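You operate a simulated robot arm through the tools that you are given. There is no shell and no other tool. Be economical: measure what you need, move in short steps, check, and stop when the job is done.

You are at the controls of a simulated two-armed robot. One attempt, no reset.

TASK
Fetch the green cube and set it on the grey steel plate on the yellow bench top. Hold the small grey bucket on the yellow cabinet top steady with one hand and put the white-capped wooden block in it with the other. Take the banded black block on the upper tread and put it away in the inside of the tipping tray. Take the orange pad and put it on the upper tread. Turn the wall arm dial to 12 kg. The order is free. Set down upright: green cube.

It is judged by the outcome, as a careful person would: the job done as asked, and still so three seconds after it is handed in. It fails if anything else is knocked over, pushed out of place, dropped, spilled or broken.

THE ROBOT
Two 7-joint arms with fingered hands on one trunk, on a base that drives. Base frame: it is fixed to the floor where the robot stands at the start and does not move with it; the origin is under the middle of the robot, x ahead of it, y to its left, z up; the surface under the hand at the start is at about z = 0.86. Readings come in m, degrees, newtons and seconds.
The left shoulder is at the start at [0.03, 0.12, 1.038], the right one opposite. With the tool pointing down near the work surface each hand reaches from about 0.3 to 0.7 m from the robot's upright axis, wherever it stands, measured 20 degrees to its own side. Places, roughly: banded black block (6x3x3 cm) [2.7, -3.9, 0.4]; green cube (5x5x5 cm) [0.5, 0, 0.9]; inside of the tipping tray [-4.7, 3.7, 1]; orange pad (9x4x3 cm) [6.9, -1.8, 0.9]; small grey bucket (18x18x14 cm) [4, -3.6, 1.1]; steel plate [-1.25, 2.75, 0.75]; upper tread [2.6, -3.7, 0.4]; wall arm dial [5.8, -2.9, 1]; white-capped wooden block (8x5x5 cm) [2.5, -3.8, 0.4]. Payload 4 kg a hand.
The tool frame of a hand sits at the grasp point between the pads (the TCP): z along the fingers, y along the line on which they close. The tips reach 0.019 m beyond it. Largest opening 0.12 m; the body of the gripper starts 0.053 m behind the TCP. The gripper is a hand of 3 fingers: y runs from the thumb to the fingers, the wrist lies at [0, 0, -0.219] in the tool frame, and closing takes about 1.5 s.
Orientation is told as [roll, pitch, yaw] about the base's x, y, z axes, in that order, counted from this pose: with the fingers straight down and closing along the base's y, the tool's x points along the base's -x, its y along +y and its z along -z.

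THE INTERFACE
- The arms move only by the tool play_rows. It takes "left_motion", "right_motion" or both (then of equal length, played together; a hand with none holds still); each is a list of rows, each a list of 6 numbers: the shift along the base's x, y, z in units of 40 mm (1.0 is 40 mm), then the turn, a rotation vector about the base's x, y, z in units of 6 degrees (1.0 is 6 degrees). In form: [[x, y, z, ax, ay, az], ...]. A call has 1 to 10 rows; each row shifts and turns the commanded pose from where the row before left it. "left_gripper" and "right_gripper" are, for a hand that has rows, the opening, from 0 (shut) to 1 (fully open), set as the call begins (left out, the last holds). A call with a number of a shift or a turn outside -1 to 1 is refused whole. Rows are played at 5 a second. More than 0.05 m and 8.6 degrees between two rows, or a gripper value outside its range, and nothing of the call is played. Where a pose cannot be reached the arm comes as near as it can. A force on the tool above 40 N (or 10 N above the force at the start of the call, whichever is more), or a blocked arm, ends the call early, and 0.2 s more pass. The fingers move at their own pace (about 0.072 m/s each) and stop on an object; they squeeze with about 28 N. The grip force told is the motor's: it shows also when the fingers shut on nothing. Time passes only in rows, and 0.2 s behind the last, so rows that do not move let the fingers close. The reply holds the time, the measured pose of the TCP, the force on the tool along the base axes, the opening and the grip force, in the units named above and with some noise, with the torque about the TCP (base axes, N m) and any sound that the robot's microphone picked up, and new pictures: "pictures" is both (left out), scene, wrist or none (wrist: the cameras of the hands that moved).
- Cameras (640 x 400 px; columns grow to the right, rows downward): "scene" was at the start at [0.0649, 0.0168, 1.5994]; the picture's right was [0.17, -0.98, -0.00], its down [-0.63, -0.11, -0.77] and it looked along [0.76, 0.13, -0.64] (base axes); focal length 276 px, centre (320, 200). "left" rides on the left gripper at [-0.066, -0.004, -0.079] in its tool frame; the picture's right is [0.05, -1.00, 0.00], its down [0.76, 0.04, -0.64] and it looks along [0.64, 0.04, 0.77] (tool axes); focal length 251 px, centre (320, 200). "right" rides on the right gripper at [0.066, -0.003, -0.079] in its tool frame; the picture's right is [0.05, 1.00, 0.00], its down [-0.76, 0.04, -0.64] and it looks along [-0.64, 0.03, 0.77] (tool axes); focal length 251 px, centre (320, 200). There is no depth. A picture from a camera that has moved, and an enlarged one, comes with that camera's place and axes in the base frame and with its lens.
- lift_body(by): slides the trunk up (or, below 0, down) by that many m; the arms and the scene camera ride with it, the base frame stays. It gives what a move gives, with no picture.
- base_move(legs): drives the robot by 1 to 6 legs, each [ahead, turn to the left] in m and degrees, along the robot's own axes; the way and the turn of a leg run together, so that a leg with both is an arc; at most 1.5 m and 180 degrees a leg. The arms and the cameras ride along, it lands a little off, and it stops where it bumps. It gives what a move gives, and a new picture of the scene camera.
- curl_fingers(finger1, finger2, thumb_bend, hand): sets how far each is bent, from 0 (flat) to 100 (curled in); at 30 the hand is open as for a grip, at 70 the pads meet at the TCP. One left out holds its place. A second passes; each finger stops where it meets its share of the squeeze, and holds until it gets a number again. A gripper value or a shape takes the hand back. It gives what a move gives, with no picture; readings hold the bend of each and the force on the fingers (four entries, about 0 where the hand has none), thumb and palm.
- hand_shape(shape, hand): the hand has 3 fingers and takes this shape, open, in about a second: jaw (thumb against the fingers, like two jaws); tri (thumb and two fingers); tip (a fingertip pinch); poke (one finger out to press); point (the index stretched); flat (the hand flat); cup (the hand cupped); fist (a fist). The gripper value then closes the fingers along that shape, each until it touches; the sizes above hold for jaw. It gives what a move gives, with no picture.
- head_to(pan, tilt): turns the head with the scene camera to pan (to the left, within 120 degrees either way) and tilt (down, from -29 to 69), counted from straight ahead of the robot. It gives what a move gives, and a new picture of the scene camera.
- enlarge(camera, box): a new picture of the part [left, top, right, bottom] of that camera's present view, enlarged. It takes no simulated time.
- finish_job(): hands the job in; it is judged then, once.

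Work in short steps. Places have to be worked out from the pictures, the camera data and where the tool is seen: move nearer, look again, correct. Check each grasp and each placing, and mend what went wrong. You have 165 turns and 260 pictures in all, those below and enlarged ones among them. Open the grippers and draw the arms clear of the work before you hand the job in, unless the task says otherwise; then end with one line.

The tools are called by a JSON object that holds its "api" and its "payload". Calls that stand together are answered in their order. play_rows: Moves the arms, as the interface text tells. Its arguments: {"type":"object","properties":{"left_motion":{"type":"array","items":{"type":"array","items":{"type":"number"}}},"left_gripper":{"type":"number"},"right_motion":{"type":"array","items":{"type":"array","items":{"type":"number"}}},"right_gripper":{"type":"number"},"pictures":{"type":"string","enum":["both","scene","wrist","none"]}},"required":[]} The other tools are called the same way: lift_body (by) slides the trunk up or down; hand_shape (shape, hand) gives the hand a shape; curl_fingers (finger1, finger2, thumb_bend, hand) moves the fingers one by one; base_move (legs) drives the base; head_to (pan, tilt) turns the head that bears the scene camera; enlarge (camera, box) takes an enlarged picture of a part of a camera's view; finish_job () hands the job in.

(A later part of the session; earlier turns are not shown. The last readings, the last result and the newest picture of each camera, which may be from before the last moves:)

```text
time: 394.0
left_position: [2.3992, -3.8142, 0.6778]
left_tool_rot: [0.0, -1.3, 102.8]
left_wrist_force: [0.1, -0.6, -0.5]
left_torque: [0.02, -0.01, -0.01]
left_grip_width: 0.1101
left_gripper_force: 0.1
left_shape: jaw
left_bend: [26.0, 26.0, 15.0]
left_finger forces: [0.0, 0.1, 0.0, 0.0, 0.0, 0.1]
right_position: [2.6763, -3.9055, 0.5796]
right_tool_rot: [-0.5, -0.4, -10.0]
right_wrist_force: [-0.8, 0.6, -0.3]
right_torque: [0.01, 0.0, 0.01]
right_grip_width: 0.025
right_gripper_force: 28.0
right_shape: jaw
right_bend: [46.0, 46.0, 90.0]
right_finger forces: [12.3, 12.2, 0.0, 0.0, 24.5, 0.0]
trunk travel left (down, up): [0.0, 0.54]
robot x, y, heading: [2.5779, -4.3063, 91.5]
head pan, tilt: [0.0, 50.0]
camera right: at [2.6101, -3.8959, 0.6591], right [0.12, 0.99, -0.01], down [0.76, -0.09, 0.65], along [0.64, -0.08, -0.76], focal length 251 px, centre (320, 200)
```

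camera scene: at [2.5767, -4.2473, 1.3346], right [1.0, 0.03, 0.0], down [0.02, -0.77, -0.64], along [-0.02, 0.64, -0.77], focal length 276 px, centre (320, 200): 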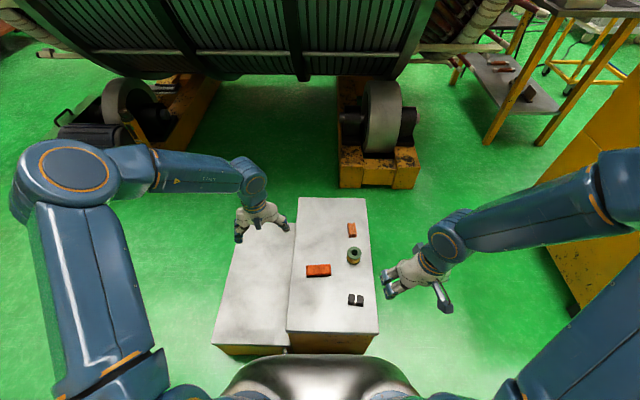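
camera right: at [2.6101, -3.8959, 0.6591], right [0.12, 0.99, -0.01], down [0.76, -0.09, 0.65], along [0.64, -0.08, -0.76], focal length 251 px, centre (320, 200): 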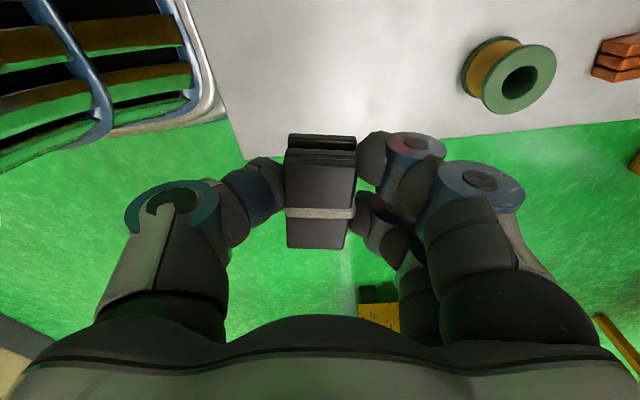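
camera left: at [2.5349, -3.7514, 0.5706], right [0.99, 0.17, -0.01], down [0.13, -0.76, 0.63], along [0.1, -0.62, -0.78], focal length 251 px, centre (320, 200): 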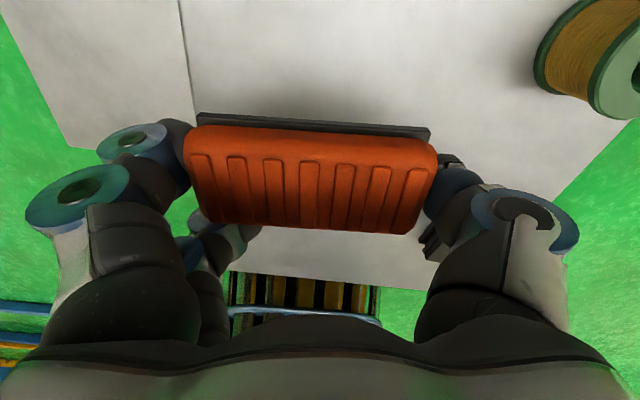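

Firm balanced grip. I raise the trunk and start the drive toward the tipping tray: reverse-arc to face west.

{"api": "lift_body", "payload": {"by": 0.4}}

{"api": "base_move", "payload": {"legs": [[-0.25, 25], [-0.25, 27], [-0.2, 26]]}}

```text
time: 397.8
left_position: [2.3981, -3.8145, 1.077]
left_tool_rot: [0.2, -1.3, 102.8]
left_wrist_force: [0.4, -0.3, -0.3]
left_torque: [-0.03, -0.01, 0.0]
left_grip_width: 0.1103
left_gripper_force: 0.1
left_shape: jaw
left_bend: [26.0, 26.0, 15.0]
left_finger forces: [0.0, 0.0, 0.1, 0.0, 0.1, 0.1]
right_position: [2.6765, -3.9032, 0.9789]
right_tool_rot: [-0.4, -0.3, -10.1]
right_wrist_force: [-0.3, -0.3, -0.2]
right_torque: [0.01, 0.0, 0.02]
right_grip_width: 0.0251
right_gripper_force: 28.3
right_shape: jaw
right_bend: [46.0, 46.0, 90.0]
right_finger forces: [12.3, 12.2, 0.1, 0.1, 24.6, 0.0]
trunk travel left (down, up): [-0.4, 0.14]
robot x, y, heading: [2.574, -4.3047, 91.7]
head pan, tilt: [0.0, 50.0]
```

```text
time: 402.1
left_position: [2.4068, -4.8086, 1.0796]
left_tool_rot: [0.1, -1.5, 174.1]
left_wrist_force: [1.1, -1.0, 0.3]
left_torque: [0.1, 0.1, -0.03]
left_grip_width: 0.1105
left_gripper_force: 0.0
left_shape: jaw
left_bend: [25.0, 25.0, 14.0]
left_finger forces: [0.0, 0.0, 0.1, 0.0, 0.1, 0.0]
right_position: [2.5835, -4.5734, 0.9819]
right_tool_rot: [0.0, -0.4, 61.3]
right_wrist_force: [0.3, -0.5, -0.5]
right_torque: [0.05, 0.1, 0.0]
right_grip_width: 0.0244
right_gripper_force: 28.1
right_shape: jaw
right_bend: [46.0, 46.0, 90.0]
right_finger forces: [13.1, 12.5, 0.0, 0.1, 25.6, 0.0]
trunk travel left (down, up): [-0.4, 0.14]
robot x, y, heading: [2.9402, -4.7614, 158.9]
head pan, tilt: [0.0, 50.0]
stopped in leg 3: the robot was blocked; the commanded pose is now the measured one
camera scene: at [2.8928, -4.7453, 1.735], right [0.36, 0.93, 0.0], down [0.71, -0.27, -0.65], along [-0.6, 0.23, -0.76], focal length 276 px, centre (320, 200)
```

scene: 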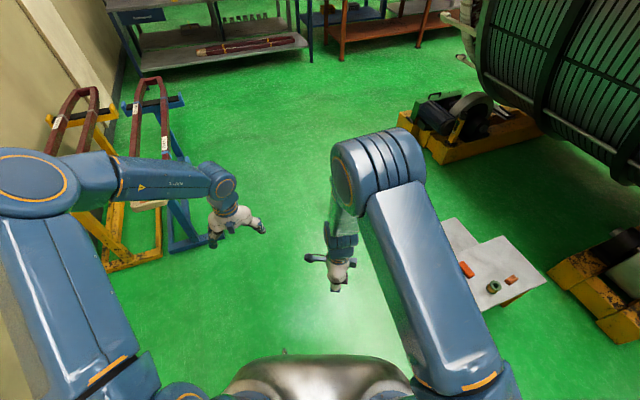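

{"api": "base_move", "payload": {"legs": [[1.4, 5], [1.3, 0]]}}

```text
time: 415.1
left_position: [-0.1735, -4.1004, 1.0771]
left_tool_rot: [0.0, -1.1, -179.8]
left_wrist_force: [0.5, 0.3, 0.2]
left_torque: [0.01, 0.02, 0.03]
left_grip_width: 0.1103
left_gripper_force: 0.1
left_shape: jaw
left_bend: [25.0, 25.0, 14.0]
left_finger forces: [0.0, 0.0, 0.0, 0.0, 0.1, 0.1]
right_position: [-0.0237, -3.8502, 0.9799]
right_tool_rot: [-0.2, -0.3, 67.2]
right_wrist_force: [-0.5, -1.3, -0.1]
right_torque: [0.01, -0.01, -0.03]
right_grip_width: 0.024
right_gripper_force: 27.6
right_shape: jaw
right_bend: [46.0, 46.0, 90.0]
right_finger forces: [13.1, 12.5, 0.0, 0.0, 25.6, 0.0]
trunk travel left (down, up): [-0.4, 0.14]
robot x, y, heading: [0.3545, -4.0054, 164.9]
head pan, tilt: [0.0, 50.0]
camera scene: at [0.2984, -3.9867, 1.7346], right [0.26, 0.97, 0.0], down [0.74, -0.2, -0.64], along [-0.62, 0.17, -0.77], focal length 276 px, centre (320, 200)
```

scene: 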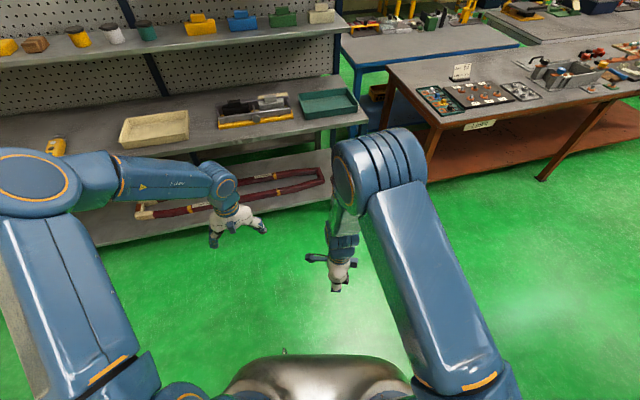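

{"api": "base_move", "payload": {"legs": [[0, -35]]}}

{"api": "base_move", "payload": {"legs": [[0, -34]]}}

```text
time: 417.2
left_position: [-0.1367, -3.7842, 1.077]
left_tool_rot: [0.1, -1.2, 145.5]
left_wrist_force: [0.0, -1.0, 0.3]
left_torque: [0.0, -0.01, -0.02]
left_grip_width: 0.1106
left_gripper_force: 0.0
left_shape: jaw
left_bend: [25.0, 25.0, 14.0]
left_finger forces: [0.0, 0.1, 0.0, 0.1, 0.0, 0.1]
right_position: [0.1292, -3.6612, 0.9781]
right_tool_rot: [-0.4, -0.4, 32.7]
right_wrist_force: [0.4, 0.3, -0.8]
right_torque: [0.02, -0.01, 0.05]
right_grip_width: 0.0244
right_gripper_force: 28.4
right_shape: jaw
right_bend: [46.0, 46.0, 90.0]
right_finger forces: [12.4, 12.0, 0.0, 0.0, 24.5, 0.0]
trunk travel left (down, up): [-0.4, 0.14]
robot x, y, heading: [0.3178, -4.0357, 130.4]
head pan, tilt: [0.0, 50.0]
camera scene: at [0.2795, -3.9875, 1.7346], right [0.76, 0.65, 0.0], down [0.5, -0.58, -0.64], along [-0.42, 0.49, -0.77], focal length 276 px, centre (320, 200)
```

scene: 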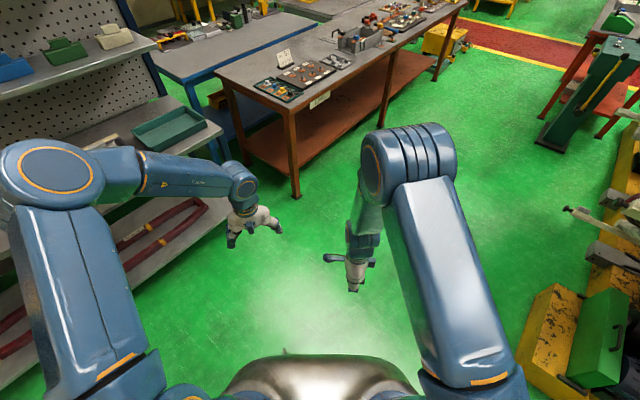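

```text
time: 419.2
left_position: [0.0773, -3.5706, 1.0775]
left_tool_rot: [0.1, -1.2, 111.9]
left_wrist_force: [0.3, -0.5, 0.4]
left_torque: [0.0, 0.04, 0.0]
left_grip_width: 0.1104
left_gripper_force: 0.1
left_shape: jaw
left_bend: [26.0, 26.0, 14.0]
left_finger forces: [0.1, 0.1, 0.0, 0.0, 0.0, 0.1]
right_position: [0.3671, -3.6138, 0.9803]
right_tool_rot: [-0.3, -0.4, -1.0]
right_wrist_force: [0.6, 0.2, -0.6]
right_torque: [0.04, 0.0, -0.04]
right_grip_width: 0.0243
right_gripper_force: 27.8
right_shape: jaw
right_bend: [46.0, 46.0, 90.0]
right_finger forces: [12.1, 11.9, 0.0, 0.0, 24.3, 0.0]
trunk travel left (down, up): [-0.4, 0.14]
robot x, y, heading: [0.274, -4.0367, 96.7]
head pan, tilt: [0.0, 50.0]
camera scene: at [0.2631, -3.9751, 1.7346], right [0.99, 0.12, 0.0], down [0.09, -0.76, -0.64], along [-0.08, 0.64, -0.77], focal length 276 px, centre (320, 200)
```

scene: 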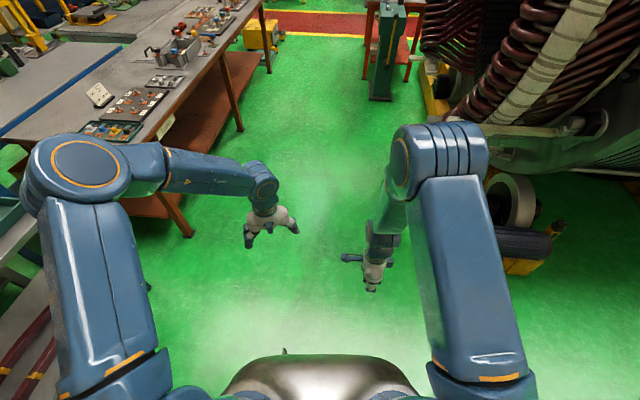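

{"api": "base_move", "payload": {"legs": [[1.4, -3], [1.5, 0], [1.5, 0], [1.1, 0]]}}

```text
time: 445.4
left_position: [-0.3143, 1.914, 1.0785]
left_tool_rot: [0.3, -1.2, 108.7]
left_wrist_force: [0.3, 0.2, -0.4]
left_torque: [0.0, 0.0, 0.04]
left_grip_width: 0.1103
left_gripper_force: 0.1
left_shape: jaw
left_bend: [26.0, 26.0, 14.0]
left_finger forces: [0.0, 0.0, 0.0, 0.1, 0.0, 0.1]
right_position: [-0.029, 1.8517, 0.9794]
right_tool_rot: [-0.3, -0.4, -4.3]
right_wrist_force: [-0.1, 0.2, -0.6]
right_torque: [-0.01, 0.0, 0.02]
right_grip_width: 0.0241
right_gripper_force: 28.1
right_shape: jaw
right_bend: [46.0, 46.0, 90.0]
right_finger forces: [12.6, 12.3, 0.1, 0.1, 24.8, 0.1]
trunk travel left (down, up): [-0.4, 0.14]
robot x, y, heading: [-0.1487, 1.4386, 93.4]
head pan, tilt: [0.0, 50.0]
camera scene: at [-0.1521, 1.4974, 1.7346], right [1.0, 0.06, 0.0], down [0.05, -0.76, -0.64], along [-0.04, 0.64, -0.77], focal length 276 px, centre (320, 200)
```

scene: 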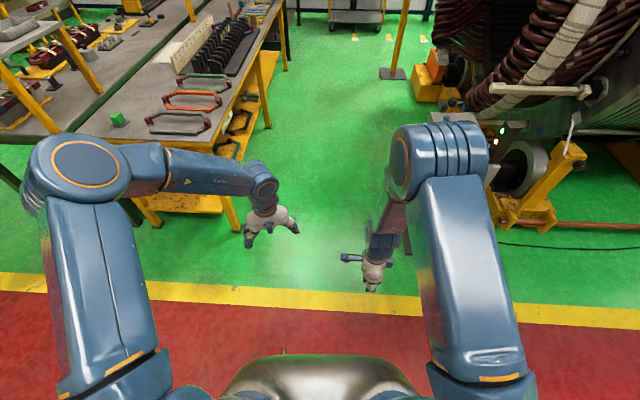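

{"api": "base_move", "payload": {"legs": [[0, 40]]}}

{"api": "base_move", "payload": {"legs": [[0, 42]]}}

{"api": "head_to", "payload": {"pan": -20, "tilt": 18}}

```text
time: 447.8
left_position: [-0.5778, 1.706, 1.0772]
left_tool_rot: [0.1, -1.3, 147.1]
left_wrist_force: [-1.0, -0.3, 0.1]
left_torque: [0.0, -0.02, 0.01]
left_grip_width: 0.1104
left_gripper_force: 0.0
left_shape: jaw
left_bend: [25.0, 25.0, 14.0]
left_finger forces: [0.0, 0.0, 0.0, 0.0, 0.0, 0.0]
right_position: [-0.3155, 1.8369, 0.9788]
right_tool_rot: [-0.4, -0.5, 34.1]
right_wrist_force: [-0.3, 0.0, -1.3]
right_torque: [0.03, -0.02, 0.03]
right_grip_width: 0.0237
right_gripper_force: 28.2
right_shape: jaw
right_bend: [46.0, 46.0, 91.0]
right_finger forces: [12.6, 12.3, 0.0, 0.0, 24.7, 0.0]
trunk travel left (down, up): [-0.4, 0.14]
robot x, y, heading: [-0.1079, 1.4759, 133.7]
head pan, tilt: [0.0, 50.0]
stopped in leg 1: the robot was blocked; the commanded pose is now the measured one
camera scene: at [-0.1496, 1.518, 1.7346], right [0.72, 0.69, 0.0], down [0.53, -0.56, -0.64], along [-0.44, 0.47, -0.77], focal length 276 px, centre (320, 200)
```

scene: 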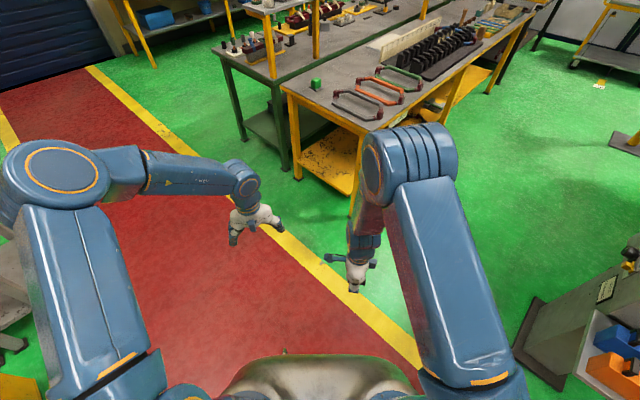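

```text
time: 450.0
left_position: [-0.6234, 1.3591, 1.0773]
left_tool_rot: [0.0, -1.2, -173.6]
left_wrist_force: [0.4, -0.6, -1.1]
left_torque: [0.02, 0.0, 0.0]
left_grip_width: 0.1102
left_gripper_force: 0.2
left_shape: jaw
left_bend: [25.0, 25.0, 14.0]
left_finger forces: [0.0, 0.1, 0.1, 0.0, 0.1, 0.1]
right_position: [-0.5033, 1.6259, 0.9784]
right_tool_rot: [-0.3, -0.4, 73.4]
right_wrist_force: [-0.3, -1.1, 0.0]
right_torque: [0.01, -0.01, 0.01]
right_grip_width: 0.0241
right_gripper_force: 28.3
right_shape: jaw
right_bend: [47.0, 47.0, 91.0]
right_finger forces: [12.4, 12.4, 0.1, 0.0, 24.6, 0.0]
trunk travel left (down, up): [-0.4, 0.14]
robot x, y, heading: [-0.1042, 1.5372, 174.5]
head pan, tilt: [0.0, 50.0]
stopped in leg 1: the robot was blocked; the commanded pose is now the measured one
camera scene: at [-0.1624, 1.5378, 1.7346], right [0.1, 1.0, 0.0], down [0.76, -0.07, -0.64], along [-0.64, 0.06, -0.77], focal length 276 px, centre (320, 200)
```

scene: 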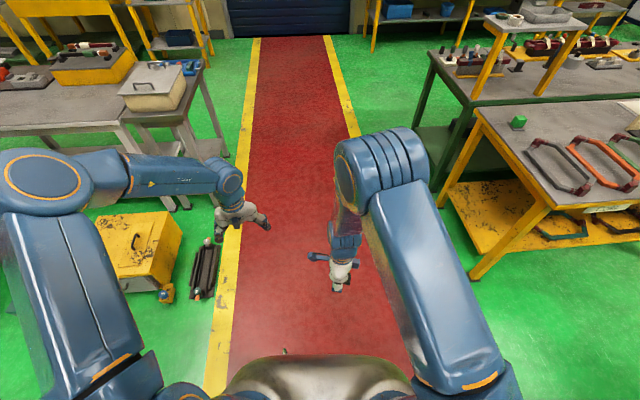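

```text
time: 451.0
left_position: [-0.6228, 1.3603, 1.0772]
left_tool_rot: [0.1, -1.1, -173.6]
left_wrist_force: [-0.5, -0.3, 0.3]
left_torque: [-0.03, -0.01, 0.01]
left_grip_width: 0.1104
left_gripper_force: 0.1
left_shape: jaw
left_bend: [25.0, 25.0, 14.0]
left_finger forces: [0.1, 0.0, 0.1, 0.0, 0.0, 0.0]
right_position: [-0.5021, 1.6279, 0.9788]
right_tool_rot: [-0.3, -0.4, 73.4]
right_wrist_force: [-0.4, 0.4, -0.3]
right_torque: [0.0, 0.01, 0.01]
right_grip_width: 0.0239
right_gripper_force: 28.2
right_shape: jaw
right_bend: [47.0, 47.0, 91.0]
right_finger forces: [12.4, 12.2, 0.1, 0.1, 24.6, 0.1]
trunk travel left (down, up): [-0.4, 0.14]
robot x, y, heading: [-0.104, 1.5335, 174.4]
head pan, tilt: [-20.0, 18.0]
camera scene: at [-0.1694, 1.5724, 1.7834], right [0.43, 0.9, 0.0], down [0.28, -0.13, -0.95], along [-0.86, 0.41, -0.31], focal length 276 px, centre (320, 200)
```

scene: 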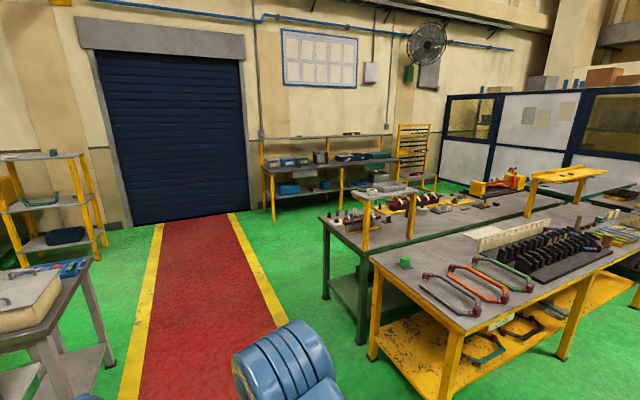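

The target bench is by the far wall. I zoom on the items near the expected tray position.

{"api": "enlarge", "payload": {"camera": "scene", "box": [250, 120, 410, 220]}}

```text
4.00 times, centred on (330, 170) of scene
camera zoom: at [-0.1694, 1.5724, 1.7834], right [0.43, 0.9, 0.0], down [0.28, -0.13, -0.95], along [-0.86, 0.41, -0.31], focal length 1104 px, centre (280, 320)
```

zoom: 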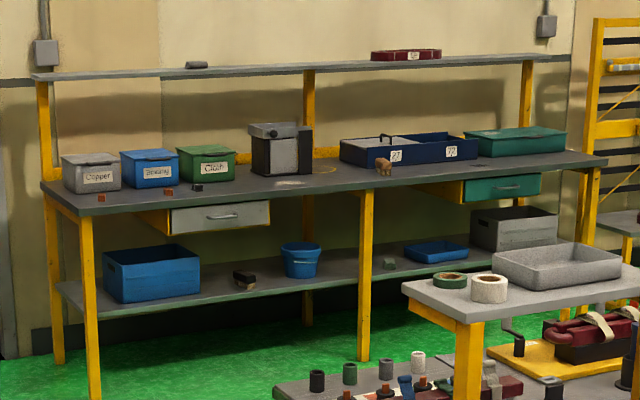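

The tray unit stands at about [−4.5, 3.65] on that bench. I drive west along the aisle and begin turning north.

{"api": "base_move", "payload": {"legs": [[1.5, 0], [1.45, 0], [0, -38]]}}

{"api": "base_move", "payload": {"legs": [[1.5, -14], [0.12, 0], [0, 35]]}}

```text
time: 467.0
left_position: [-3.5772, 1.9082, 1.0779]
left_tool_rot: [0.1, -1.1, 150.5]
left_wrist_force: [0.2, 0.1, -0.6]
left_torque: [-0.01, -0.01, 0.04]
left_grip_width: 0.1103
left_gripper_force: 0.1
left_shape: jaw
left_bend: [25.0, 25.0, 14.0]
left_finger forces: [0.0, 0.0, 0.1, 0.0, 0.0, 0.0]
right_position: [-3.3231, 2.0539, 0.9774]
right_tool_rot: [-0.4, -0.4, 37.5]
right_wrist_force: [-0.4, 0.9, -0.1]
right_torque: [-0.02, 0.04, 0.02]
right_grip_width: 0.0239
right_gripper_force: 27.9
right_shape: jaw
right_bend: [47.0, 47.0, 91.0]
right_finger forces: [11.9, 11.8, 0.1, 0.0, 23.8, 0.0]
trunk travel left (down, up): [-0.4, 0.14]
robot x, y, heading: [-3.0857, 1.7068, 138.5]
head pan, tilt: [-20.0, 18.0]
camera scene: at [-3.1225, 1.7761, 1.7834], right [0.88, 0.48, 0.0], down [0.15, -0.27, -0.95], along [-0.45, 0.84, -0.31], focal length 276 px, centre (320, 200)
```

scene: 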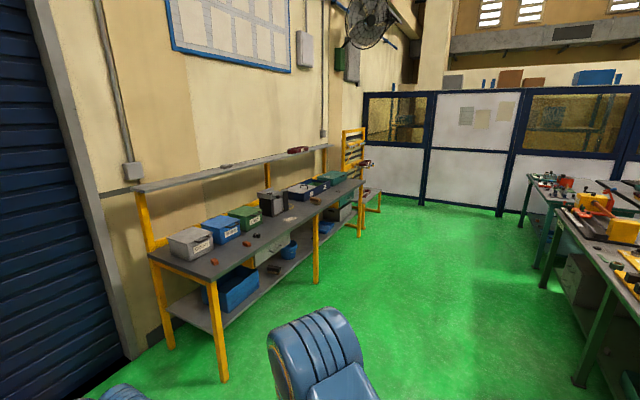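

```text
time: 476.9
left_position: [-4.6715, 2.9415, 1.0775]
left_tool_rot: [0.1, -1.2, 171.1]
left_wrist_force: [1.0, -0.6, -0.4]
left_torque: [0.0, 0.01, 0.01]
left_grip_width: 0.1104
left_gripper_force: 0.1
left_shape: jaw
left_bend: [26.0, 26.0, 14.0]
left_finger forces: [0.1, 0.1, 0.0, 0.1, 0.0, 0.0]
right_position: [-4.4856, 3.1679, 0.9777]
right_tool_rot: [-0.4, -0.4, 58.1]
right_wrist_force: [1.6, 0.4, -0.2]
right_torque: [-0.02, 0.0, 0.05]
right_grip_width: 0.024
right_gripper_force: 28.3
right_shape: jaw
right_bend: [47.0, 47.0, 91.0]
right_finger forces: [11.8, 11.8, 0.0, 0.0, 23.5, 0.0]
trunk travel left (down, up): [-0.4, 0.14]
robot x, y, heading: [-4.1248, 2.9713, 159.4]
head pan, tilt: [-20.0, 18.0]
camera scene: at [-4.1805, 3.0263, 1.7834], right [0.65, 0.76, 0.0], down [0.24, -0.2, -0.95], along [-0.72, 0.62, -0.31], focal length 276 px, centre (320, 200)
```

scene: 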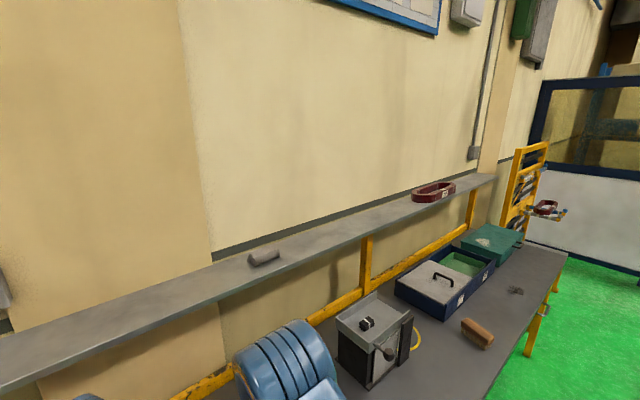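

I'm closer to the bench than planned, with the hands above its bins. I look down to make sure nothing was touched.

{"api": "head_to", "payload": {"pan": -5, "tilt": 48}}

```text
time: 477.9
left_position: [-4.6702, 2.9442, 1.0785]
left_tool_rot: [0.1, -1.2, 170.9]
left_wrist_force: [0.8, -0.4, -0.2]
left_torque: [-0.07, -0.03, 0.0]
left_grip_width: 0.1104
left_gripper_force: 0.1
left_shape: jaw
left_bend: [25.0, 25.0, 14.0]
left_finger forces: [0.1, 0.0, 0.0, 0.0, 0.0, 0.0]
right_position: [-4.4844, 3.1695, 0.9791]
right_tool_rot: [-0.4, -0.4, 57.9]
right_wrist_force: [-1.6, 0.2, -0.1]
right_torque: [-0.01, 0.03, 0.03]
right_grip_width: 0.0243
right_gripper_force: 28.3
right_shape: jaw
right_bend: [46.0, 46.0, 92.0]
right_finger forces: [12.1, 14.4, 0.0, 0.0, 26.6, 0.0]
trunk travel left (down, up): [-0.4, 0.14]
robot x, y, heading: [-4.1267, 2.9706, 159.4]
head pan, tilt: [-5.0, 48.0]
camera scene: at [-4.1786, 3.0018, 1.7374], right [0.44, 0.9, 0.0], down [0.67, -0.32, -0.67], along [-0.6, 0.29, -0.74], focal length 276 px, centre (320, 200)
```

scene: 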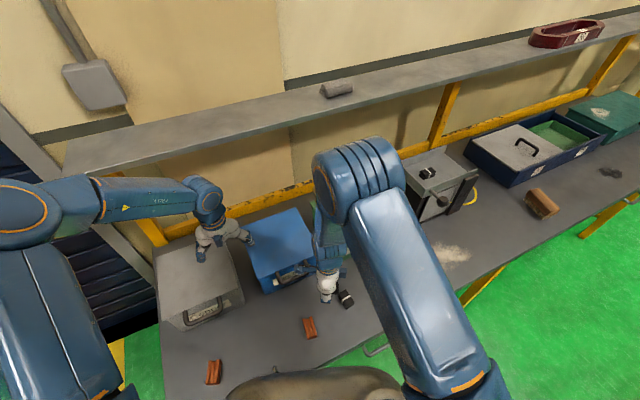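

I lift everything straight up first, then back off and approach the tray unit at about [−4.65, 3.72] diagonally.

{"api": "lift_body", "payload": {"by": 0.14}}

{"api": "play_rows", "payload": {"right_motion": [[0, 0, 0.8, 0, 0, 0], [0, 0, 0.8, 0, 0, 0], [0, 0, 0.8, 0, 0, 0]], "pictures": "none"}}

{"api": "base_move", "payload": {"legs": [[-0.42, 0], [0, -24]]}}

```text
time: 479.6
left_position: [-4.6699, 2.9406, 1.2169]
left_tool_rot: [0.0, -1.2, 171.2]
left_wrist_force: [-0.2, -0.3, 0.2]
left_torque: [-0.05, 0.03, 0.0]
left_grip_width: 0.1104
left_gripper_force: 0.1
left_shape: jaw
left_bend: [25.0, 25.0, 14.0]
left_finger forces: [0.0, 0.0, 0.0, 0.0, 0.0, 0.0]
right_position: [-4.4853, 3.1672, 1.119]
right_tool_rot: [-0.3, -0.4, 58.1]
right_wrist_force: [-0.3, 0.1, -1.2]
right_torque: [0.02, 0.0, 0.01]
right_grip_width: 0.0242
right_gripper_force: 27.9
right_shape: jaw
right_bend: [46.0, 46.0, 92.0]
right_finger forces: [12.1, 14.5, 0.0, 0.0, 26.6, 0.0]
trunk travel left (down, up): [-0.54, 0.0]
robot x, y, heading: [-4.1286, 2.9701, 159.2]
head pan, tilt: [-5.0, 48.0]
```

```text
time: 480.4
left_position: [-4.6706, 2.9415, 1.2189]
left_tool_rot: [0.1, -1.3, 171.1]
left_wrist_force: [0.7, 0.0, -0.3]
left_torque: [-0.02, 0.03, -0.02]
left_grip_width: 0.1103
left_gripper_force: 0.1
left_shape: jaw
left_bend: [25.0, 25.0, 14.0]
left_finger forces: [0.0, 0.0, 0.0, 0.1, 0.0, 0.0]
right_position: [-4.4851, 3.1662, 1.216]
right_tool_rot: [-0.3, -0.3, 58.1]
right_wrist_force: [0.0, -0.4, -0.7]
right_torque: [-0.02, 0.02, 0.02]
right_grip_width: 0.0242
right_gripper_force: 28.0
right_shape: jaw
right_bend: [46.0, 46.0, 92.0]
right_finger forces: [12.1, 14.3, 0.2, 0.1, 26.3, 0.0]
trunk travel left (down, up): [-0.54, 0.0]
robot x, y, heading: [-4.1263, 2.9701, 159.5]
head pan, tilt: [-5.0, 48.0]
```

```text
time: 484.1
left_position: [-4.246, 3.0144, 1.2184]
left_tool_rot: [0.1, -1.3, 147.8]
left_wrist_force: [0.5, -0.4, 0.4]
left_torque: [-0.01, 0.02, 0.04]
left_grip_width: 0.1102
left_gripper_force: 0.1
left_shape: jaw
left_bend: [25.0, 25.0, 14.0]
left_finger forces: [0.1, 0.0, 0.0, 0.0, 0.1, 0.1]
right_position: [-3.9879, 3.147, 1.215]
right_tool_rot: [-0.2, -0.3, 34.6]
right_wrist_force: [-0.2, -0.2, 0.1]
right_torque: [0.02, 0.04, -0.01]
right_grip_width: 0.0243
right_gripper_force: 28.6
right_shape: jaw
right_bend: [46.0, 46.0, 92.0]
right_finger forces: [12.0, 14.2, 0.1, 0.0, 26.0, 0.1]
trunk travel left (down, up): [-0.54, 0.0]
robot x, y, heading: [-3.7635, 2.8014, 135.5]
head pan, tilt: [-5.0, 48.0]
camera scene: at [-3.7962, 2.8479, 1.8774], right [0.76, 0.65, 0.0], down [0.48, -0.56, -0.67], along [-0.44, 0.51, -0.74], focal length 276 px, centre (320, 200)
```

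scene: 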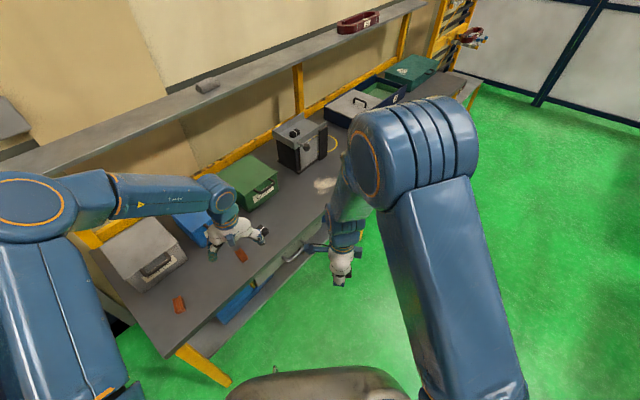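

Bins are in place. I zoom to check the tray unit and the held block.

{"api": "enlarge", "payload": {"camera": "scene", "box": [200, 100, 380, 220]}}

{"api": "enlarge", "payload": {"camera": "scene", "box": [160, 190, 380, 310]}}

```text
3.33 times, centred on (290, 160) of scene
camera zoom: at [-3.7962, 2.8479, 1.8774], right [0.76, 0.65, 0.0], down [0.48, -0.56, -0.67], along [-0.44, 0.51, -0.74], focal length 920 px, centre (420, 333)
```

zoom: 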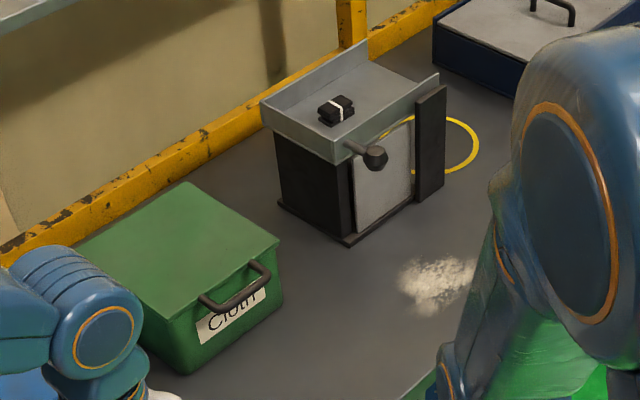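

```text
2.91 times, centred on (270, 250) of scene
camera zoom: at [-3.7962, 2.8479, 1.8774], right [0.76, 0.65, 0.0], down [0.48, -0.56, -0.67], along [-0.44, 0.51, -0.74], focal length 803 px, centre (466, 54)
```

zoom: 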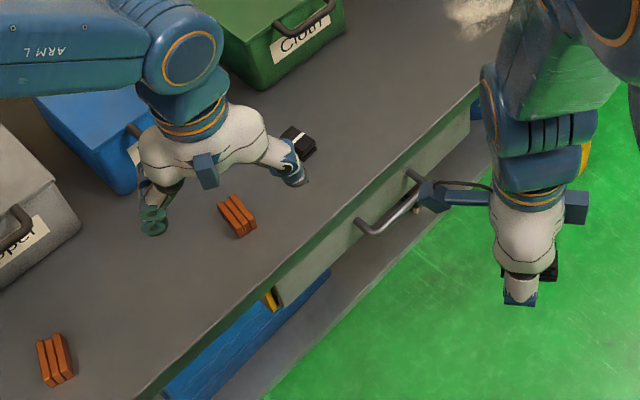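

A similar block already lies in the tray; there is room beside it (tray about x −4.76…−4.58, y 3.59…3.83). I move alongside the bench and turn toward it.

{"api": "base_move", "payload": {"legs": [[0, -10], [0.64, 0], [0, 33]]}}

```text
time: 490.0
left_position: [-4.6741, 3.3391, 1.2188]
left_tool_rot: [0.1, -1.2, 170.4]
left_wrist_force: [-0.2, -0.1, 0.2]
left_torque: [0.0, 0.01, -0.01]
left_grip_width: 0.1104
left_gripper_force: 0.0
left_shape: jaw
left_bend: [26.0, 26.0, 14.0]
left_finger forces: [0.1, 0.0, 0.0, 0.0, 0.0, 0.0]
right_position: [-4.4867, 3.5632, 1.2137]
right_tool_rot: [-0.3, -0.3, 57.4]
right_wrist_force: [-0.5, 0.2, 0.0]
right_torque: [0.01, 0.02, -0.03]
right_grip_width: 0.0242
right_gripper_force: 28.1
right_shape: jaw
right_bend: [46.0, 46.0, 92.0]
right_finger forces: [11.5, 13.3, 0.0, 0.0, 24.9, 0.1]
trunk travel left (down, up): [-0.54, 0.0]
robot x, y, heading: [-4.1245, 3.3787, 158.3]
head pan, tilt: [-5.0, 48.0]
camera scene: at [-4.1766, 3.4055, 1.8774], right [0.45, 0.89, 0.0], down [0.66, -0.33, -0.67], along [-0.6, 0.3, -0.74], focal length 276 px, centre (320, 200)
```

scene: 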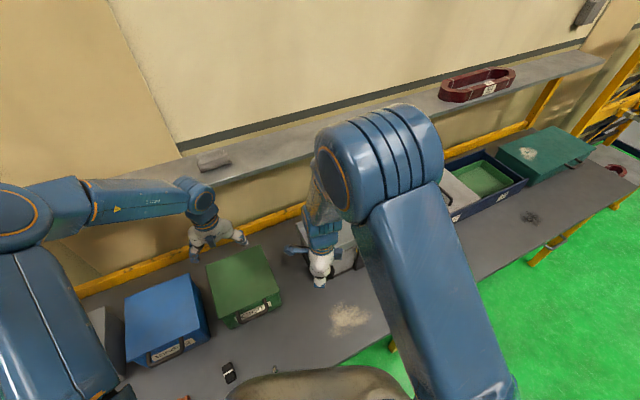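

I bring the block over the tray's free half and turn it so it lies along the tray.

{"api": "play_rows", "payload": {"right_motion": [[-0.62, 0.7, 0.1, 0, 0, 0.79], [-0.62, 0.7, 0.1, 0, 0, 0.79], [-0.62, 0.7, 0.1, 0, 0, 0.79], [-0.62, 0.7, 0, 0, 0, 0.79], [-0.62, 0.7, 0, 0, 0, 0.79], [-0.62, 0.7, 0, 0, 0, 0.79], [-0.62, 0.7, 0, 0, 0, 0.79]], "pictures": "both"}}

```text
time: 491.6
left_position: [-4.6756, 3.3403, 1.2178]
left_tool_rot: [0.2, -1.2, 170.4]
left_wrist_force: [0.2, -0.3, 0.1]
left_torque: [-0.01, -0.01, -0.03]
left_grip_width: 0.1104
left_gripper_force: 0.0
left_shape: jaw
left_bend: [25.0, 25.0, 14.0]
left_finger forces: [0.1, 0.0, 0.0, 0.0, 0.1, 0.0]
right_position: [-4.6595, 3.7628, 1.2237]
right_tool_rot: [-0.4, -0.2, 90.7]
right_wrist_force: [0.4, -0.1, -0.9]
right_torque: [-0.02, -0.01, 0.01]
right_grip_width: 0.0242
right_gripper_force: 28.4
right_shape: jaw
right_bend: [46.0, 46.0, 92.0]
right_finger forces: [11.4, 12.9, 0.0, 0.0, 24.4, 0.1]
trunk travel left (down, up): [-0.54, 0.0]
robot x, y, heading: [-4.1227, 3.3752, 158.5]
head pan, tilt: [-5.0, 48.0]
camera scene: at [-4.1784, 3.4085, 1.8772], right [0.45, 0.89, 0.0], down [0.67, -0.33, -0.67], along [-0.6, 0.3, -0.74], focal length 276 px, centre (320, 200)
camera right: at [-4.6564, 3.6962, 1.3038], right [-1.0, -0.07, -0.01], down [-0.05, 0.76, 0.65], along [-0.04, 0.65, -0.76], focal length 251 px, centre (320, 200)
```

scene: 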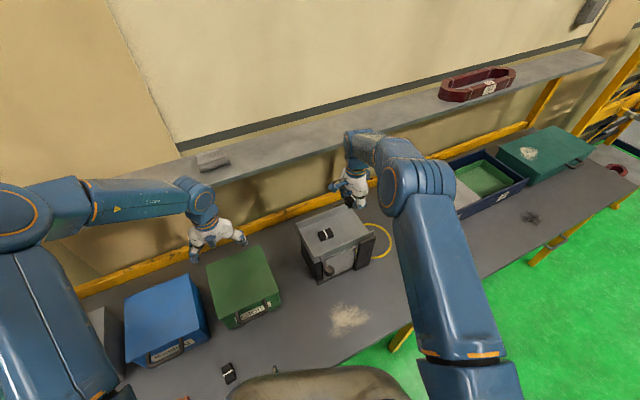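
right: 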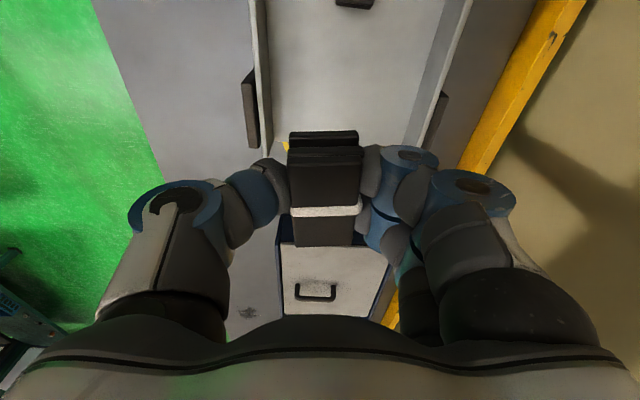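

The tray interior spans about x −4.745…−4.615, y 3.63…3.83 with the other block near y 3.68. I shift to x −4.68 and lower.

{"api": "play_rows", "payload": {"right_motion": [[-0.25, 0.05, 0, 0, 0, 0], [-0.25, 0.05, -0.3, 0, 0, 0], [0, 0, -0.7, 0, 0, 0], [0, 0, -0.7, 0, 0, 0], [0, 0, -0.7, 0, 0, 0]], "pictures": "wrist"}}

{"api": "enlarge", "payload": {"camera": "scene", "box": [270, 150, 420, 290]}}

```text
time: 492.8
left_position: [-4.676, 3.3394, 1.2179]
left_tool_rot: [0.1, -1.3, 170.5]
left_wrist_force: [0.4, -0.2, -0.6]
left_torque: [0.0, 0.0, 0.04]
left_grip_width: 0.1107
left_gripper_force: 0.1
left_shape: jaw
left_bend: [25.0, 25.0, 14.0]
left_finger forces: [0.0, 0.0, 0.0, 0.0, 0.0, 0.0]
right_position: [-4.6808, 3.7641, 1.1301]
right_tool_rot: [-0.2, -0.3, 90.6]
right_wrist_force: [-0.4, 0.8, 0.1]
right_torque: [0.0, -0.02, 0.02]
right_grip_width: 0.024
right_gripper_force: 28.0
right_shape: jaw
right_bend: [46.0, 46.0, 92.0]
right_finger forces: [11.3, 12.8, 0.0, 0.0, 24.1, 0.1]
trunk travel left (down, up): [-0.54, 0.0]
robot x, y, heading: [-4.1235, 3.3744, 158.4]
head pan, tilt: [-5.0, 48.0]
camera right: at [-4.6778, 3.6978, 1.2092], right [-1.0, -0.07, -0.01], down [-0.05, 0.76, 0.65], along [-0.04, 0.65, -0.76], focal length 251 px, centre (320, 200)
```

right: 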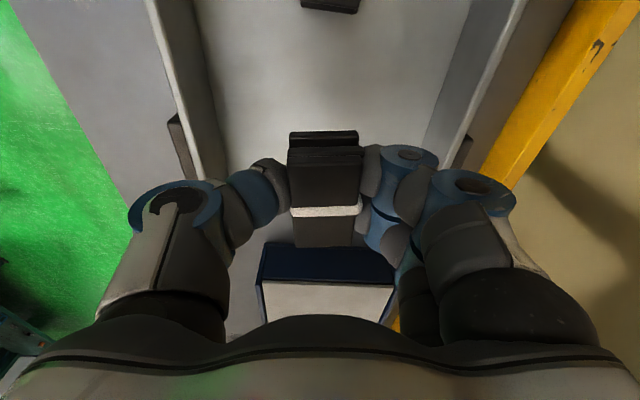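

```text
2.86 times, centred on (345, 220) of scene
camera zoom: at [-4.1785, 3.4055, 1.8773], right [0.45, 0.89, 0.0], down [0.67, -0.33, -0.67], along [-0.6, 0.3, -0.74], focal length 788 px, centre (249, 143)
```

zoom: 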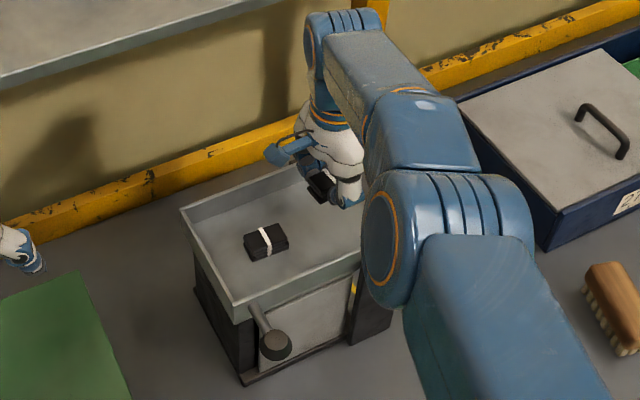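

Alignment is fine; I nudge 12 mm inward from the open end and lower to contact.

{"api": "play_rows", "payload": {"right_motion": [[0, -0.3, -0.3, 0, 0, 0], [0, 0, -0.4, 0, 0, 0], [0, 0, -0.2, 0, 0, 0], [0, 0, -0.1, 0, 0, 0]], "pictures": "none"}}

{"api": "play_rows", "payload": {"right_motion": [[0, 0, -0.07, 0, 0, 0], [0, 0, -0.07, 0, 0, 0], [0, 0, -0.07, 0, 0, 0]], "pictures": "none"}}

```text
time: 493.8
left_position: [-4.6748, 3.3389, 1.2186]
left_tool_rot: [0.1, -1.2, 170.5]
left_wrist_force: [-0.2, 0.4, -0.4]
left_torque: [0.0, 0.0, 0.0]
left_grip_width: 0.1105
left_gripper_force: 0.1
left_shape: jaw
left_bend: [25.0, 25.0, 14.0]
left_finger forces: [0.0, 0.0, 0.1, 0.0, 0.0, 0.1]
right_position: [-4.678, 3.7485, 1.0918]
right_tool_rot: [-0.3, -0.2, 90.5]
right_wrist_force: [-0.3, -0.3, -0.7]
right_torque: [-0.03, 0.01, -0.01]
right_grip_width: 0.0241
right_gripper_force: 27.3
right_shape: jaw
right_bend: [46.0, 46.0, 92.0]
right_finger forces: [11.2, 12.6, 0.0, 0.0, 23.8, 0.0]
right hand out of reach, approached as far as the arm can: row 3
trunk travel left (down, up): [-0.54, 0.0]
robot x, y, heading: [-4.1235, 3.3744, 158.7]
head pan, tilt: [-5.0, 48.0]
```

```text
time: 494.6
left_position: [-4.6747, 3.339, 1.2181]
left_tool_rot: [0.1, -1.2, 170.3]
left_wrist_force: [-0.1, -0.5, -0.5]
left_torque: [-0.02, 0.01, 0.0]
left_grip_width: 0.1105
left_gripper_force: 0.1
left_shape: jaw
left_bend: [25.0, 25.0, 14.0]
left_finger forces: [0.0, 0.0, 0.0, 0.0, 0.0, 0.0]
right_position: [-4.6744, 3.7477, 1.0837]
right_tool_rot: [-0.3, -0.4, 90.6]
right_wrist_force: [0.5, 0.5, 0.3]
right_torque: [-0.05, 0.01, -0.01]
right_grip_width: 0.0242
right_gripper_force: 28.4
right_shape: jaw
right_bend: [46.0, 46.0, 92.0]
right_finger forces: [11.4, 12.6, 0.0, 0.1, 23.9, 0.1]
trunk travel left (down, up): [-0.54, 0.0]
robot x, y, heading: [-4.1265, 3.3739, 158.0]
head pan, tilt: [-5.0, 48.0]
```

{"api": "play_rows", "payload": {"right_motion": [[0, 0, -0.07, 0, 0, 0], [0, 0, -0.07, 0, 0, 0], [0, 0, -0.07, 0, 0, 0], [0, 0, -0.07, 0, 0, 0]], "pictures": "none"}}

{"api": "play_rows", "payload": {"right_motion": [[0, 0, -0.06, 0, 0, 0], [0, 0, -0.06, 0, 0, 0]], "pictures": "wrist"}}

```text
time: 495.6
left_position: [-4.6749, 3.3391, 1.2169]
left_tool_rot: [0.1, -1.2, 170.3]
left_wrist_force: [0.2, -0.6, -0.1]
left_torque: [0.01, 0.01, 0.01]
left_grip_width: 0.1106
left_gripper_force: 0.1
left_shape: jaw
left_bend: [25.0, 25.0, 14.0]
left_finger forces: [0.0, 0.1, 0.1, 0.0, 0.1, 0.1]
right_position: [-4.6728, 3.7467, 1.0728]
right_tool_rot: [-0.4, -0.4, 90.6]
right_wrist_force: [0.2, 0.4, 0.1]
right_torque: [0.02, -0.01, 0.0]
right_grip_width: 0.0241
right_gripper_force: 28.3
right_shape: jaw
right_bend: [46.0, 46.0, 92.0]
right_finger forces: [11.3, 12.5, 0.0, 0.0, 23.8, 0.1]
right hand out of reach, approached as far as the arm can: row 2
trunk travel left (down, up): [-0.54, 0.0]
robot x, y, heading: [-4.1226, 3.3742, 158.3]
head pan, tilt: [-5.0, 48.0]
```

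```text
time: 496.2
left_position: [-4.6757, 3.3393, 1.2181]
left_tool_rot: [0.1, -1.2, 170.3]
left_wrist_force: [0.1, 0.9, 0.2]
left_torque: [-0.01, 0.01, 0.01]
left_grip_width: 0.1104
left_gripper_force: 0.1
left_shape: jaw
left_bend: [25.0, 25.0, 14.0]
left_finger forces: [0.0, 0.0, 0.0, 0.0, 0.0, 0.1]
right_position: [-4.6699, 3.7468, 1.0685]
right_tool_rot: [-0.3, -0.2, 90.6]
right_wrist_force: [-0.6, -0.1, -0.6]
right_torque: [-0.01, 0.01, -0.01]
right_grip_width: 0.0241
right_gripper_force: 28.4
right_shape: jaw
right_bend: [46.0, 46.0, 92.0]
right_finger forces: [11.3, 12.7, 0.0, 0.0, 23.9, 0.0]
right hand out of reach, approached as far as the arm can: row 2
trunk travel left (down, up): [-0.54, 0.0]
robot x, y, heading: [-4.1238, 3.3755, 158.4]
head pan, tilt: [-5.0, 48.0]
camera right: at [-4.6674, 3.68, 1.1488], right [-1.0, -0.06, -0.01], down [-0.05, 0.76, 0.65], along [-0.04, 0.65, -0.76], focal length 251 px, centre (320, 200)
```

right: 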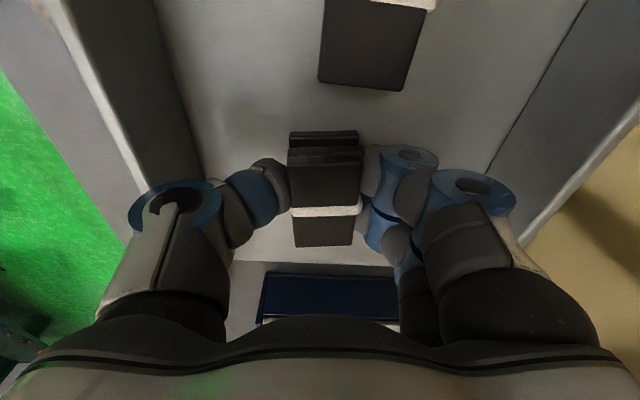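

Still above the floor. I use the trunk for the last centimetres.

{"api": "lift_body", "payload": {"by": -0.012}}

{"api": "lift_body", "payload": {"by": -0.008}}

```text
time: 496.8
left_position: [-4.6743, 3.3391, 1.2076]
left_tool_rot: [0.1, -1.2, 170.4]
left_wrist_force: [-0.6, 0.3, 0.2]
left_torque: [-0.04, -0.02, -0.01]
left_grip_width: 0.1102
left_gripper_force: 0.1
left_shape: jaw
left_bend: [25.0, 25.0, 14.0]
left_finger forces: [0.1, 0.0, 0.0, 0.0, 0.0, 0.0]
right_position: [-4.6718, 3.7454, 1.059]
right_tool_rot: [0.0, -0.5, 90.7]
right_wrist_force: [2.2, 0.3, 19.2]
right_torque: [0.03, 0.18, 0.03]
right_grip_width: 0.025
right_gripper_force: 27.5
right_shape: jaw
right_bend: [47.0, 46.0, 92.0]
right_finger forces: [12.8, 15.3, 0.0, 0.0, 29.8, 0.0]
trunk travel left (down, up): [-0.528, 0.012]
robot x, y, heading: [-4.1228, 3.3734, 158.5]
head pan, tilt: [-5.0, 48.0]
```

```text
time: 497.3
left_position: [-4.6739, 3.3381, 1.2001]
left_tool_rot: [0.0, -1.3, 170.4]
left_wrist_force: [-0.1, 0.1, -0.6]
left_torque: [-0.02, 0.01, 0.03]
left_grip_width: 0.1105
left_gripper_force: 0.1
left_shape: jaw
left_bend: [25.0, 25.0, 14.0]
left_finger forces: [0.0, 0.0, 0.0, 0.1, 0.0, 0.0]
right_position: [-4.6741, 3.7487, 1.06]
right_tool_rot: [0.7, -0.7, 90.5]
right_wrist_force: [8.1, -3.8, 23.5]
right_torque: [0.04, -0.01, -0.04]
right_grip_width: 0.026
right_gripper_force: 27.8
right_shape: jaw
right_bend: [47.0, 46.0, 94.0]
right_finger forces: [12.5, 13.8, 0.0, 0.1, 34.0, 0.0]
trunk travel left (down, up): [-0.521, 0.019]
robot x, y, heading: [-4.1223, 3.3759, 158.2]
head pan, tilt: [-5.0, 48.0]
stopped: the force on the tool passed its limit at 42 N (the readings are from after the stop); the commanded pose is now the measured one
```

Contact. I relieve a few millimetres, then open moderately and rise.

{"api": "lift_body", "payload": {"by": 0.006}}

{"api": "play_rows", "payload": {"right_motion": [[0, 0, 0, 0, 0, 0], [0, 0, 0, 0, 0, 0], [0, 0, 0, 0, 0, 0], [0, 0, 0, 0, 0, 0]], "right_gripper": 0.48, "pictures": "wrist"}}

```text
time: 497.9
left_position: [-4.6747, 3.3395, 1.2052]
left_tool_rot: [0.1, -1.2, 170.4]
left_wrist_force: [-1.0, -0.3, 0.8]
left_torque: [0.02, -0.01, -0.01]
left_grip_width: 0.1103
left_gripper_force: 0.1
left_shape: jaw
left_bend: [25.0, 25.0, 14.0]
left_finger forces: [0.0, 0.0, 0.0, 0.1, 0.1, 0.1]
right_position: [-4.6742, 3.7488, 1.0602]
right_tool_rot: [0.1, -0.7, 90.6]
right_wrist_force: [-0.2, -0.6, -0.9]
right_torque: [-0.01, -0.01, -0.01]
right_grip_width: 0.0254
right_gripper_force: 27.8
right_shape: jaw
right_bend: [47.0, 46.0, 93.0]
right_finger forces: [11.6, 12.7, 0.0, 0.0, 24.0, 0.0]
trunk travel left (down, up): [-0.527, 0.013]
robot x, y, heading: [-4.1237, 3.3732, 158.5]
head pan, tilt: [-5.0, 48.0]
```

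```text
time: 498.9
left_position: [-4.6751, 3.3383, 1.2044]
left_tool_rot: [0.0, -1.1, 170.3]
left_wrist_force: [0.2, 0.5, 0.3]
left_torque: [0.01, 0.01, -0.02]
left_grip_width: 0.1104
left_gripper_force: 0.0
left_shape: jaw
left_bend: [25.0, 25.0, 14.0]
left_finger forces: [0.0, 0.0, 0.1, 0.1, 0.0, 0.0]
right_position: [-4.675, 3.7477, 1.0619]
right_tool_rot: [0.3, -0.6, 90.6]
right_wrist_force: [-2.7, 0.1, 0.1]
right_torque: [-0.01, -0.13, -0.01]
right_grip_width: 0.0563
right_gripper_force: 0.1
right_shape: jaw
right_bend: [34.0, 34.0, 95.0]
right_finger forces: [0.1, 0.0, 0.0, 0.1, 3.0, 0.1]
trunk travel left (down, up): [-0.527, 0.013]
robot x, y, heading: [-4.1232, 3.3752, 158.3]
head pan, tilt: [-5.0, 48.0]
camera right: at [-4.6708, 3.6815, 1.141], right [-1.0, -0.06, 0.01], down [-0.04, 0.76, 0.65], along [-0.05, 0.65, -0.76], focal length 251 px, centre (320, 200)
```

right: 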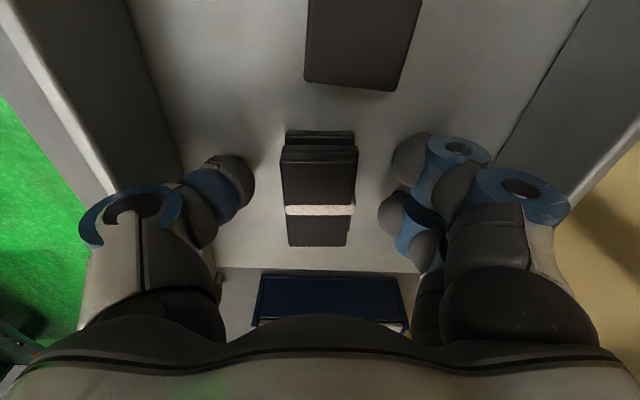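

Released, the block rests in the tray. I rise, easing 5 mm away from the wall.

{"api": "play_rows", "payload": {"right_motion": [[-0.12, 0, 0.1, 0, 0, 0], [0, 0, 0.5, 0, 0, 0], [0, 0, 0.9, 0, 0, 0], [0, 0, 1, 0, 0, 0], [0, 0, 1, 0, 0, 0]], "pictures": "wrist"}}

```text
time: 500.1
left_position: [-4.6739, 3.3388, 1.2052]
left_tool_rot: [0.1, -1.3, 170.4]
left_wrist_force: [-0.7, -0.2, 0.5]
left_torque: [0.0, -0.02, 0.01]
left_grip_width: 0.1104
left_gripper_force: 0.0
left_shape: jaw
left_bend: [25.0, 25.0, 14.0]
left_finger forces: [0.0, 0.1, 0.0, 0.1, 0.0, 0.0]
right_position: [-4.6763, 3.7455, 1.2051]
right_tool_rot: [0.4, -0.6, 90.4]
right_wrist_force: [0.0, -0.6, 0.0]
right_torque: [0.04, -0.02, 0.01]
right_grip_width: 0.0571
right_gripper_force: 0.1
right_shape: jaw
right_bend: [34.0, 34.0, 95.0]
right_finger forces: [0.0, 0.1, 0.0, 0.0, 0.0, 0.0]
right hand out of reach, approached as far as the arm can: row 1
trunk travel left (down, up): [-0.527, 0.013]
robot x, y, heading: [-4.1242, 3.3722, 158.3]
head pan, tilt: [-5.0, 48.0]
camera right: at [-4.6712, 3.6792, 1.2844], right [-1.0, -0.06, 0.01], down [-0.04, 0.76, 0.65], along [-0.05, 0.65, -0.76], focal length 251 px, centre (320, 200)
```

right: 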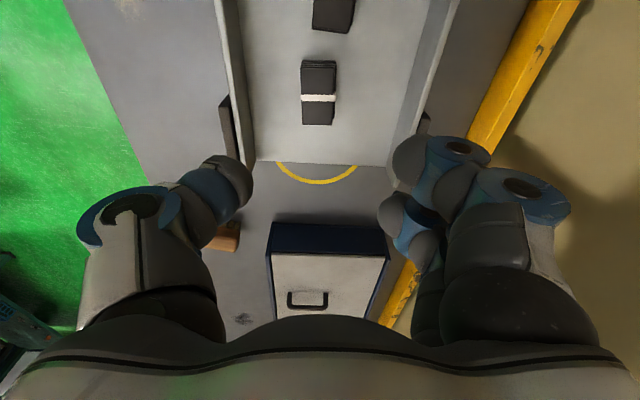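

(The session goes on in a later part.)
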